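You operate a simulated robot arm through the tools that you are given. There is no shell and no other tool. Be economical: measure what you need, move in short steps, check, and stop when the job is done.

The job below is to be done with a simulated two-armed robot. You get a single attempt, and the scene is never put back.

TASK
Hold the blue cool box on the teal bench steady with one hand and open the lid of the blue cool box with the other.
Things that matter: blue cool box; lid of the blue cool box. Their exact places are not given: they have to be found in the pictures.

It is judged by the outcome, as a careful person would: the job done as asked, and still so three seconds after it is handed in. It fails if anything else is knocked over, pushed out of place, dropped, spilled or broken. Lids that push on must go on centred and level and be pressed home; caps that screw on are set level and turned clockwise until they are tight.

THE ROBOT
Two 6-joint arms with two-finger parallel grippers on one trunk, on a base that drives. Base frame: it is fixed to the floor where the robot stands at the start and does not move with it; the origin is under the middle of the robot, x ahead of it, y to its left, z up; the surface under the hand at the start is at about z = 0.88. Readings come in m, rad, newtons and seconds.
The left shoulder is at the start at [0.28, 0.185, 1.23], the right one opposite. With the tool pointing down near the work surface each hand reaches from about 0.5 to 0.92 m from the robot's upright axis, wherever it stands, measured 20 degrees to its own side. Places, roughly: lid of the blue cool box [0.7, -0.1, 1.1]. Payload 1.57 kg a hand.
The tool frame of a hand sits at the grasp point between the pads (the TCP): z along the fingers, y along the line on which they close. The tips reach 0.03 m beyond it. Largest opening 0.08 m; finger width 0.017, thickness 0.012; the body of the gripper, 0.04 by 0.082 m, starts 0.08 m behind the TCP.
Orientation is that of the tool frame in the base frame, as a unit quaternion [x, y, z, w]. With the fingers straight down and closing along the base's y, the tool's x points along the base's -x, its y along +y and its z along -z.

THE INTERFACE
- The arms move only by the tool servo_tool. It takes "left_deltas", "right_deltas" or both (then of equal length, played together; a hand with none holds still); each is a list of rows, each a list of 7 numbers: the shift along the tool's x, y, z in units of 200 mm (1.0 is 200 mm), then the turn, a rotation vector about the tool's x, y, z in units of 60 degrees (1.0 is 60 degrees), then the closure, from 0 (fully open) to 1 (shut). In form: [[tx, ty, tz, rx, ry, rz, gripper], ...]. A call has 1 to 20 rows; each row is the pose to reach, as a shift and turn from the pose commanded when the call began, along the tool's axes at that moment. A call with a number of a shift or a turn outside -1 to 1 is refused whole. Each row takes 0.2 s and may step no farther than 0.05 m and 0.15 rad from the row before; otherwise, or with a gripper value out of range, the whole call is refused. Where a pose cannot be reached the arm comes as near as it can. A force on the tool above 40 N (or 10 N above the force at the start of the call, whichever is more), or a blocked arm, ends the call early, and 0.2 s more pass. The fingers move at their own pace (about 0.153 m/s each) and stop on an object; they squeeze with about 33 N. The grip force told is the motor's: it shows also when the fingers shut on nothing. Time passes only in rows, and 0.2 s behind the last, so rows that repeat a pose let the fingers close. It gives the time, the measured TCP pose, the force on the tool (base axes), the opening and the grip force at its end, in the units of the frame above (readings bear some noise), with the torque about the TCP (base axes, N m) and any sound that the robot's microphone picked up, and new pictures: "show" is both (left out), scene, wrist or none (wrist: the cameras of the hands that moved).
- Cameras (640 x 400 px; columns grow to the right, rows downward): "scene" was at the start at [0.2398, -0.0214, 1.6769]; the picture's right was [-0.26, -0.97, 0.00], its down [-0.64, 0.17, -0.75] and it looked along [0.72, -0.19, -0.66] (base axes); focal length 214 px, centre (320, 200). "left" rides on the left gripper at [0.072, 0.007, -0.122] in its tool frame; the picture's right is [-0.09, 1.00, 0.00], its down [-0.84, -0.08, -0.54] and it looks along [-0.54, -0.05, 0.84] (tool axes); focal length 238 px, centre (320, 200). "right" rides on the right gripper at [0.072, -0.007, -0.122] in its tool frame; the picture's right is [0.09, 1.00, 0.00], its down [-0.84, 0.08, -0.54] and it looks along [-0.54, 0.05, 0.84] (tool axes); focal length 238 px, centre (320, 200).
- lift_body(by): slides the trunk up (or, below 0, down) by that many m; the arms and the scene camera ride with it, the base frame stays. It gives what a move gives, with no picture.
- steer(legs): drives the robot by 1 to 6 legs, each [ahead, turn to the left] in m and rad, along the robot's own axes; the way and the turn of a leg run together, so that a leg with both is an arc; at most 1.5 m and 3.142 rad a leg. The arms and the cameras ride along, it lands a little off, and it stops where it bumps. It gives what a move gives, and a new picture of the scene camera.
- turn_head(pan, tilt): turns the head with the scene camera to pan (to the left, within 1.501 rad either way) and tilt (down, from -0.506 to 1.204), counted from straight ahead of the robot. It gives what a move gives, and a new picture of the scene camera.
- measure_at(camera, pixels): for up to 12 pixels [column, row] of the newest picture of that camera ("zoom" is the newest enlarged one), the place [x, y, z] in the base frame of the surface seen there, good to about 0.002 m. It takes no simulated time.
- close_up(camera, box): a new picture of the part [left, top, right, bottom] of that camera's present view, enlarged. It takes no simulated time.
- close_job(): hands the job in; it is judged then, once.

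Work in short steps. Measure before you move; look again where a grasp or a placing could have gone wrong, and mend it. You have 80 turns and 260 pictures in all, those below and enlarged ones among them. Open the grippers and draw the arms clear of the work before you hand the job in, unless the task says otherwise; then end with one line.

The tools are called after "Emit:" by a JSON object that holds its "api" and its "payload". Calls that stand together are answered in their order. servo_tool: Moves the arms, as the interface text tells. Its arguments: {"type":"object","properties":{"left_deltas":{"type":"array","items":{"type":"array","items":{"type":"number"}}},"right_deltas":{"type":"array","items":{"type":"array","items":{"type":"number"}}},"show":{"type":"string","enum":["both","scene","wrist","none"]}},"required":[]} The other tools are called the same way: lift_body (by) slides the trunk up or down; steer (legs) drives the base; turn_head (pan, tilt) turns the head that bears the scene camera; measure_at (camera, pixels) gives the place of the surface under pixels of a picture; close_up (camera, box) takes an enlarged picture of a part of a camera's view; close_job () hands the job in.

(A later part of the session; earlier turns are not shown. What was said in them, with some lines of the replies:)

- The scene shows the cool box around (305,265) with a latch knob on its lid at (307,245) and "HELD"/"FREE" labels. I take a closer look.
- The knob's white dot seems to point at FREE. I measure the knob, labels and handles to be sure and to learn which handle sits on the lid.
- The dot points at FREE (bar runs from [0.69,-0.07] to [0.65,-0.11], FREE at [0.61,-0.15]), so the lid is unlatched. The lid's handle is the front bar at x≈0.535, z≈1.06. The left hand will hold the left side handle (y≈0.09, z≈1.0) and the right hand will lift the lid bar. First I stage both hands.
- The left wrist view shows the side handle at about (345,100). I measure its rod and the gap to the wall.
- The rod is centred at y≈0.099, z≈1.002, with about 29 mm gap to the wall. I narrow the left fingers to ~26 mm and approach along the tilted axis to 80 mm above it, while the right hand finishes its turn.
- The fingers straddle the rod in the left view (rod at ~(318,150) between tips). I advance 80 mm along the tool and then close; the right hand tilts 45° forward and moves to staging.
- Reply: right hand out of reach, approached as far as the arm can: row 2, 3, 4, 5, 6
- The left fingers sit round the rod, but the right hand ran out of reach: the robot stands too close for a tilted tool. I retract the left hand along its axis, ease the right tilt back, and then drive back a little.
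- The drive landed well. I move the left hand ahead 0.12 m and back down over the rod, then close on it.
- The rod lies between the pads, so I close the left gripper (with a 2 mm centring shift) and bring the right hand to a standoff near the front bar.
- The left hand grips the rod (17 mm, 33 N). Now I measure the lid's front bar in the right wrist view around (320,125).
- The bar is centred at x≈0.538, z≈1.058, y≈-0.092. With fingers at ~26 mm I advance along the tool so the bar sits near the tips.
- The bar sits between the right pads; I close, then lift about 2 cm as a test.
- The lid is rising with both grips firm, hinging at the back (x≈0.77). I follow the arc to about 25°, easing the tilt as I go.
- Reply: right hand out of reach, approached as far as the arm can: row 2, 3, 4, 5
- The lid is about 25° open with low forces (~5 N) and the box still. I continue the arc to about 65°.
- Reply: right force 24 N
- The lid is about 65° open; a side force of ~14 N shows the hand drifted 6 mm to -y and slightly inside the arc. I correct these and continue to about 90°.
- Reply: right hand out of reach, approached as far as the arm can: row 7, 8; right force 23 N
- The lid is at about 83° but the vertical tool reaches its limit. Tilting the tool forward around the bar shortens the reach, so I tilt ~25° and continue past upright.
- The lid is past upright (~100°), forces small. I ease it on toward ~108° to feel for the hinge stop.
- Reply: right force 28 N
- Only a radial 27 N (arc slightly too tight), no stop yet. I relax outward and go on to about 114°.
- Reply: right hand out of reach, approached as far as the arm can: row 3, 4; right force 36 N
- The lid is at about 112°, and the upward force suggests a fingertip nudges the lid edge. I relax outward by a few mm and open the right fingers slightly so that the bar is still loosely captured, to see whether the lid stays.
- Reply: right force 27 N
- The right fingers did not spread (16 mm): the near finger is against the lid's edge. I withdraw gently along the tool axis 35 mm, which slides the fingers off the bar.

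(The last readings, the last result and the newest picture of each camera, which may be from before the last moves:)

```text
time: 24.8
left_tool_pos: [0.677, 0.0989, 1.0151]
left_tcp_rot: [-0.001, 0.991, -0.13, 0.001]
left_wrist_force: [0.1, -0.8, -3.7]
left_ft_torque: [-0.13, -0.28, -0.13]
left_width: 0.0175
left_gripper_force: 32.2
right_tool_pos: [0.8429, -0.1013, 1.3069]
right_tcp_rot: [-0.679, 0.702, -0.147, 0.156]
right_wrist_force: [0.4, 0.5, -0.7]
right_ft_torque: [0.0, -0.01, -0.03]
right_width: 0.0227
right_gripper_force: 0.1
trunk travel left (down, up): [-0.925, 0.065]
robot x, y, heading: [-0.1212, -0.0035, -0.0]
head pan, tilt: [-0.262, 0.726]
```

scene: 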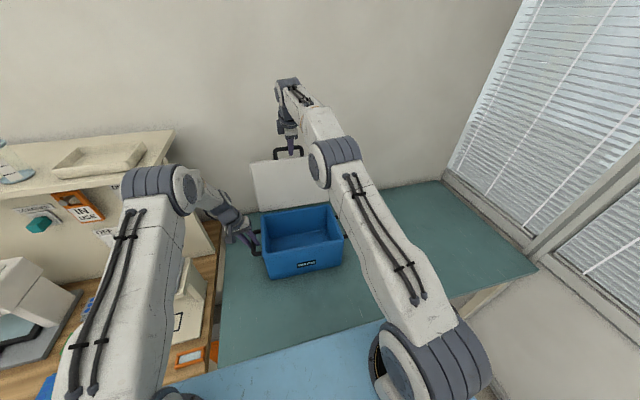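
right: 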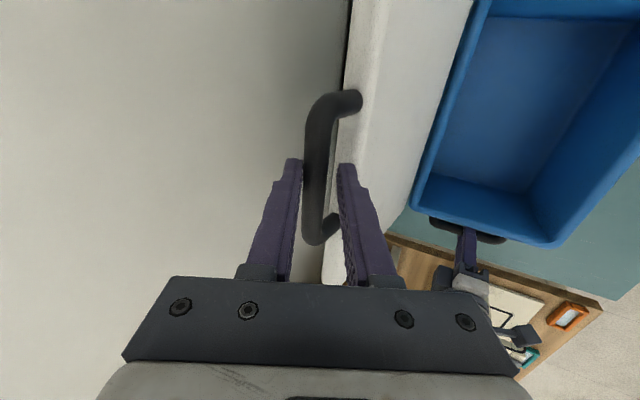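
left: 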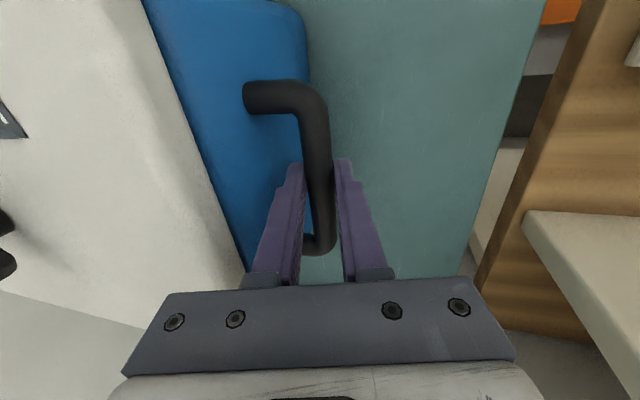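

The fingers are loose (0 N) and the lid stays put. I withdraw fully along the axis.

Emit:
{"api": "servo_tool", "payload": {"right_deltas": [[0, 0, -0.06, 0, 0, 0, 0.6], [0, 0, -0.12, 0, 0, 0, 0.55], [0, 0, -0.25, 0, 0, 0, 0.5], [0, 0, -0.4, 0, 0, 0, 0.5]], "show": "both"}}

```text
time: 25.8
left_tool_pos: [0.6766, 0.0996, 1.0137]
left_tcp_rot: [0.0, 0.992, -0.13, 0.0]
left_wrist_force: [-1.6, -1.9, 4.1]
left_ft_torque: [-0.04, -0.67, -0.06]
left_width: 0.0174
left_gripper_force: 32.6
right_tool_pos: [0.8099, -0.1016, 1.3805]
right_tcp_rot: [-0.678, 0.702, -0.15, 0.157]
right_wrist_force: [0.4, 0.7, 1.2]
right_ft_torque: [-0.01, -0.01, 0.01]
right_width: 0.0401
right_gripper_force: 0.0
trunk travel left (down, up): [-0.925, 0.065]
robot x, y, heading: [-0.1226, -0.0004, -0.001]
head pan, tilt: [-0.262, 0.726]
```

scene: 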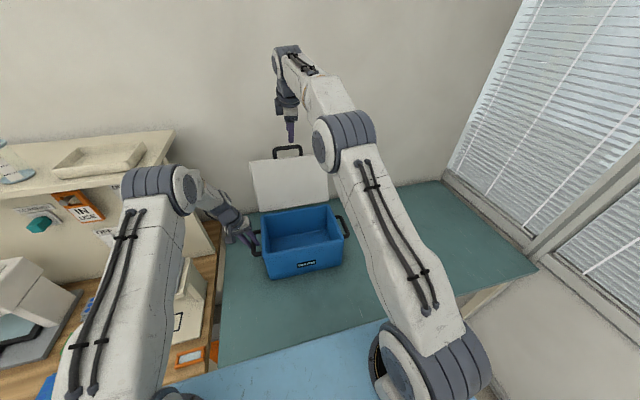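
right: 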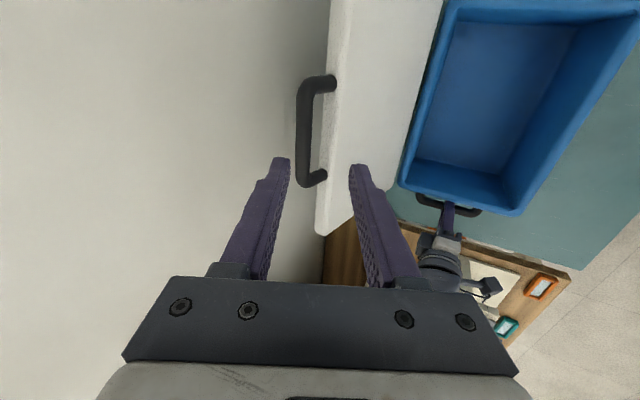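

The lid stands open by itself. I draw the right hand clear and measure the lid.

Emit:
{"api": "servo_tool", "payload": {"right_deltas": [[0.08, 0.13, -0.11, 0, 0, 0, 0.5], [0.17, 0.27, -0.22, 0, 0, 0, 0.5], [0.25, 0.4, -0.33, 0, 0, 0, 0.5], [0.33, 0.53, -0.43, 0, 0, 0, 0.5], [0.42, 0.67, -0.54, 0, 0, 0, 0.5], [0.5, 0.8, -0.645, 0, 0, 0, 0.5]], "show": "scene"}}

Emit:
{"api": "measure_at", "payload": {"camera": "scene", "pixels": [[265, 170], [270, 200], [288, 149], [275, 165], [262, 205], [301, 263], [256, 245]]}}

```text
time: 27.2
left_tool_pos: [0.6758, 0.0991, 1.0141]
left_tcp_rot: [0.0, 0.991, -0.131, 0.0]
left_wrist_force: [-3.1, 0.0, 3.9]
left_ft_torque: [0.02, -0.55, -0.32]
left_width: 0.0176
left_gripper_force: 32.6
right_tool_pos: [0.6056, -0.1968, 1.4267]
right_tcp_rot: [-0.679, 0.702, -0.149, 0.157]
right_wrist_force: [-0.1, -0.3, 0.1]
right_ft_torque: [0.01, 0.0, 0.03]
right_width: 0.0402
right_gripper_force: 0.0
trunk travel left (down, up): [-0.925, 0.065]
robot x, y, heading: [-0.119, -0.0003, 0.001]
head pan, tilt: [-0.262, 0.726]
```

scene: 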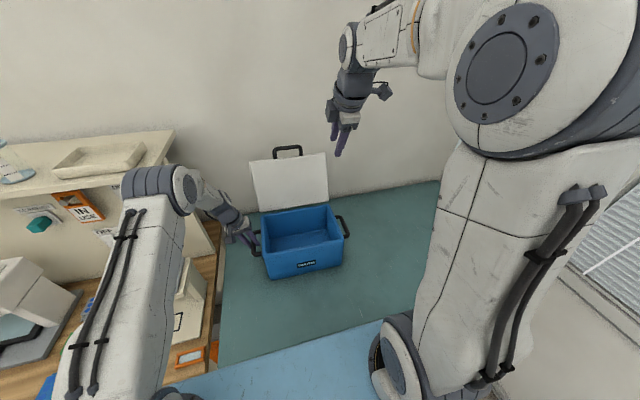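

```text
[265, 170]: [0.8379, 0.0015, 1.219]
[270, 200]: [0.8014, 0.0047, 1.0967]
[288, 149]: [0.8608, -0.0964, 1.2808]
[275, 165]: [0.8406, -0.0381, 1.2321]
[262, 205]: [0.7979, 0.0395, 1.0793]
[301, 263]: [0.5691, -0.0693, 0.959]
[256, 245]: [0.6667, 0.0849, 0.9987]
```

The lid rests about 106° open, leaning back stably. Now I release the left hand (opening only to ~26 mm, so the inner finger stays off the wall) and withdraw along its axis.

Emit:
{"api": "servo_tool", "payload": {"left_deltas": [[0, 0, 0, 0, 0, 0, 0.7], [0, 0, 0, 0, 0, 0, 0.68], [0, 0, 0, 0, 0, 0, 0.68], [0, 0, -0.1, 0, 0, 0, 0.68], [0, 0, -0.25, 0, 0, 0, 0.68], [0, 0.1, -0.45, 0, 0, 0, 0.68], [0, 0.3, -0.6, 0, 0, 0, 0.5], [0.1, 0.4, -0.75, 0, 0, 0, 0.3], [0.2, 0.4, -0.9, 0, 0, 0, 0.2]], "show": "scene"}}

Emit:
{"api": "close_up", "payload": {"camera": "scene", "box": [200, 130, 380, 300]}}

Emit:
{"api": "measure_at", "payload": {"camera": "scene", "pixels": [[265, 170], [270, 200], [288, 149], [275, 165], [301, 263]]}}

```text
time: 29.2
left_tool_pos: [0.6322, 0.2389, 1.1729]
left_tcp_rot: [-0.005, 0.991, -0.132, 0.004]
left_wrist_force: [-13.8, -4.0, 2.5]
left_ft_torque: [0.45, -1.27, 0.36]
left_width: 0.0638
left_gripper_force: 0.2
right_tool_pos: [0.6064, -0.1811, 1.4319]
right_tcp_rot: [-0.684, 0.697, -0.15, 0.158]
right_wrist_force: [1.9, 4.3, -0.8]
right_ft_torque: [-0.32, 0.17, -0.1]
right_width: 0.0403
right_gripper_force: 0.2
trunk travel left (down, up): [-0.925, 0.065]
robot x, y, heading: [-0.1245, -0.0022, 0.004]
head pan, tilt: [-0.262, 0.726]
```

scene: 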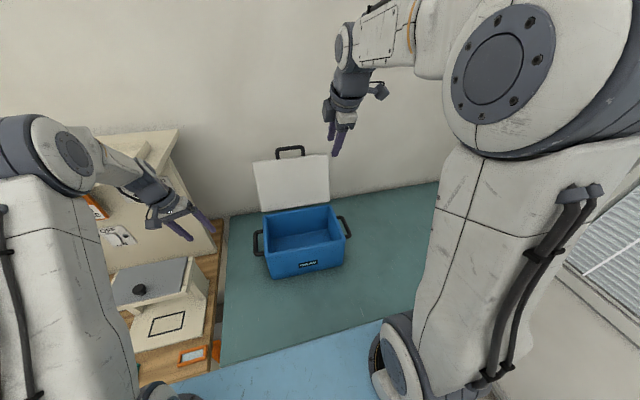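

```text
2.35 times, centred on (290, 215) of scene
```

zoom: 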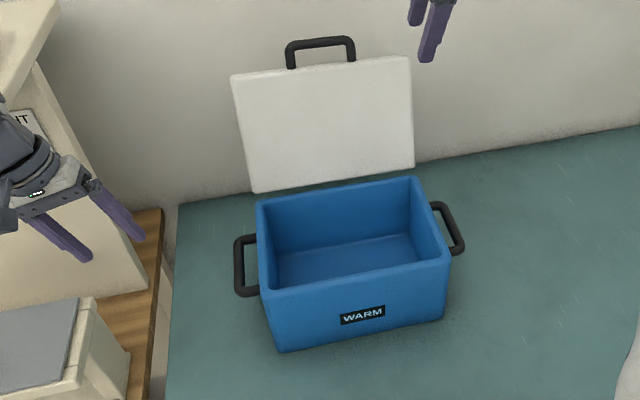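

```text
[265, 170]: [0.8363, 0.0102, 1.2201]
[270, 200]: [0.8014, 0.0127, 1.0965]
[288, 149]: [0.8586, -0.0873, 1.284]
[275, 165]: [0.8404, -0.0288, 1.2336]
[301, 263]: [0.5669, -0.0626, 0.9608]
```

The box is open and unmoved, lid at rest. The left wrist shows 14 N, perhaps from motion; I hold still and check.

Emit:
{"api": "servo_tool", "payload": {"left_deltas": [[0, 0, 0, 0, 0, 0, 0.2], [0, 0, 0, 0, 0, 0, 0.2], [0, 0, 0, 0, 0, 0, 0.2]], "show": "both"}}

```text
time: 30.0
left_tool_pos: [0.6316, 0.2278, 1.1707]
left_tcp_rot: [-0.002, 0.991, -0.132, 0.003]
left_wrist_force: [-0.5, 0.0, -0.5]
left_ft_torque: [0.03, 0.01, -0.01]
left_width: 0.0641
left_gripper_force: 0.0
right_tool_pos: [0.5997, -0.1955, 1.4309]
right_tcp_rot: [-0.678, 0.702, -0.151, 0.159]
right_wrist_force: [0.3, -0.1, 0.1]
right_ft_torque: [0.01, 0.02, 0.0]
right_width: 0.0401
right_gripper_force: 0.0
trunk travel left (down, up): [-0.925, 0.065]
robot x, y, heading: [-0.1224, 0.0029, 0.001]
head pan, tilt: [-0.262, 0.726]
```

scene: 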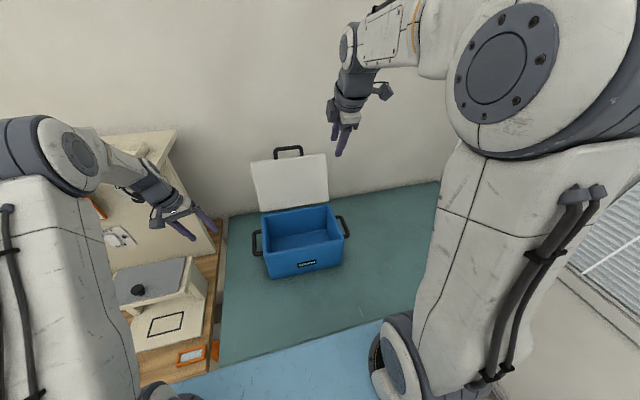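
left: 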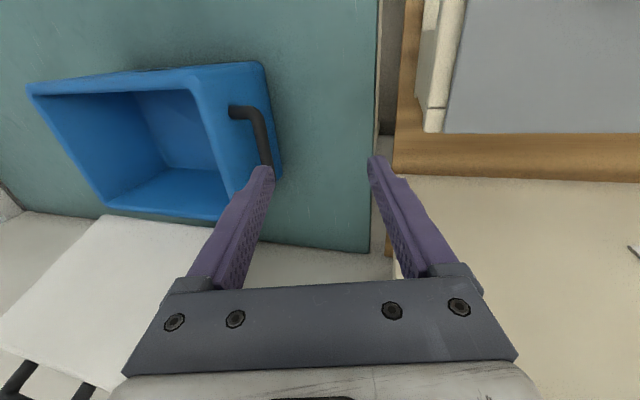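

The force has dropped to zero, so it was only motion. Both hands are clear, the lid is open and at rest, and nothing else has moved, so I hand in.

Emit:
{"api": "close_job", "payload": {}}

```text
The job is handed in.
```

The left hand held the blue cool box by its side handle while the right hand opened the lid, which now rests open about 106°; both hands are released and clear, and nothing else appeared disturbed.
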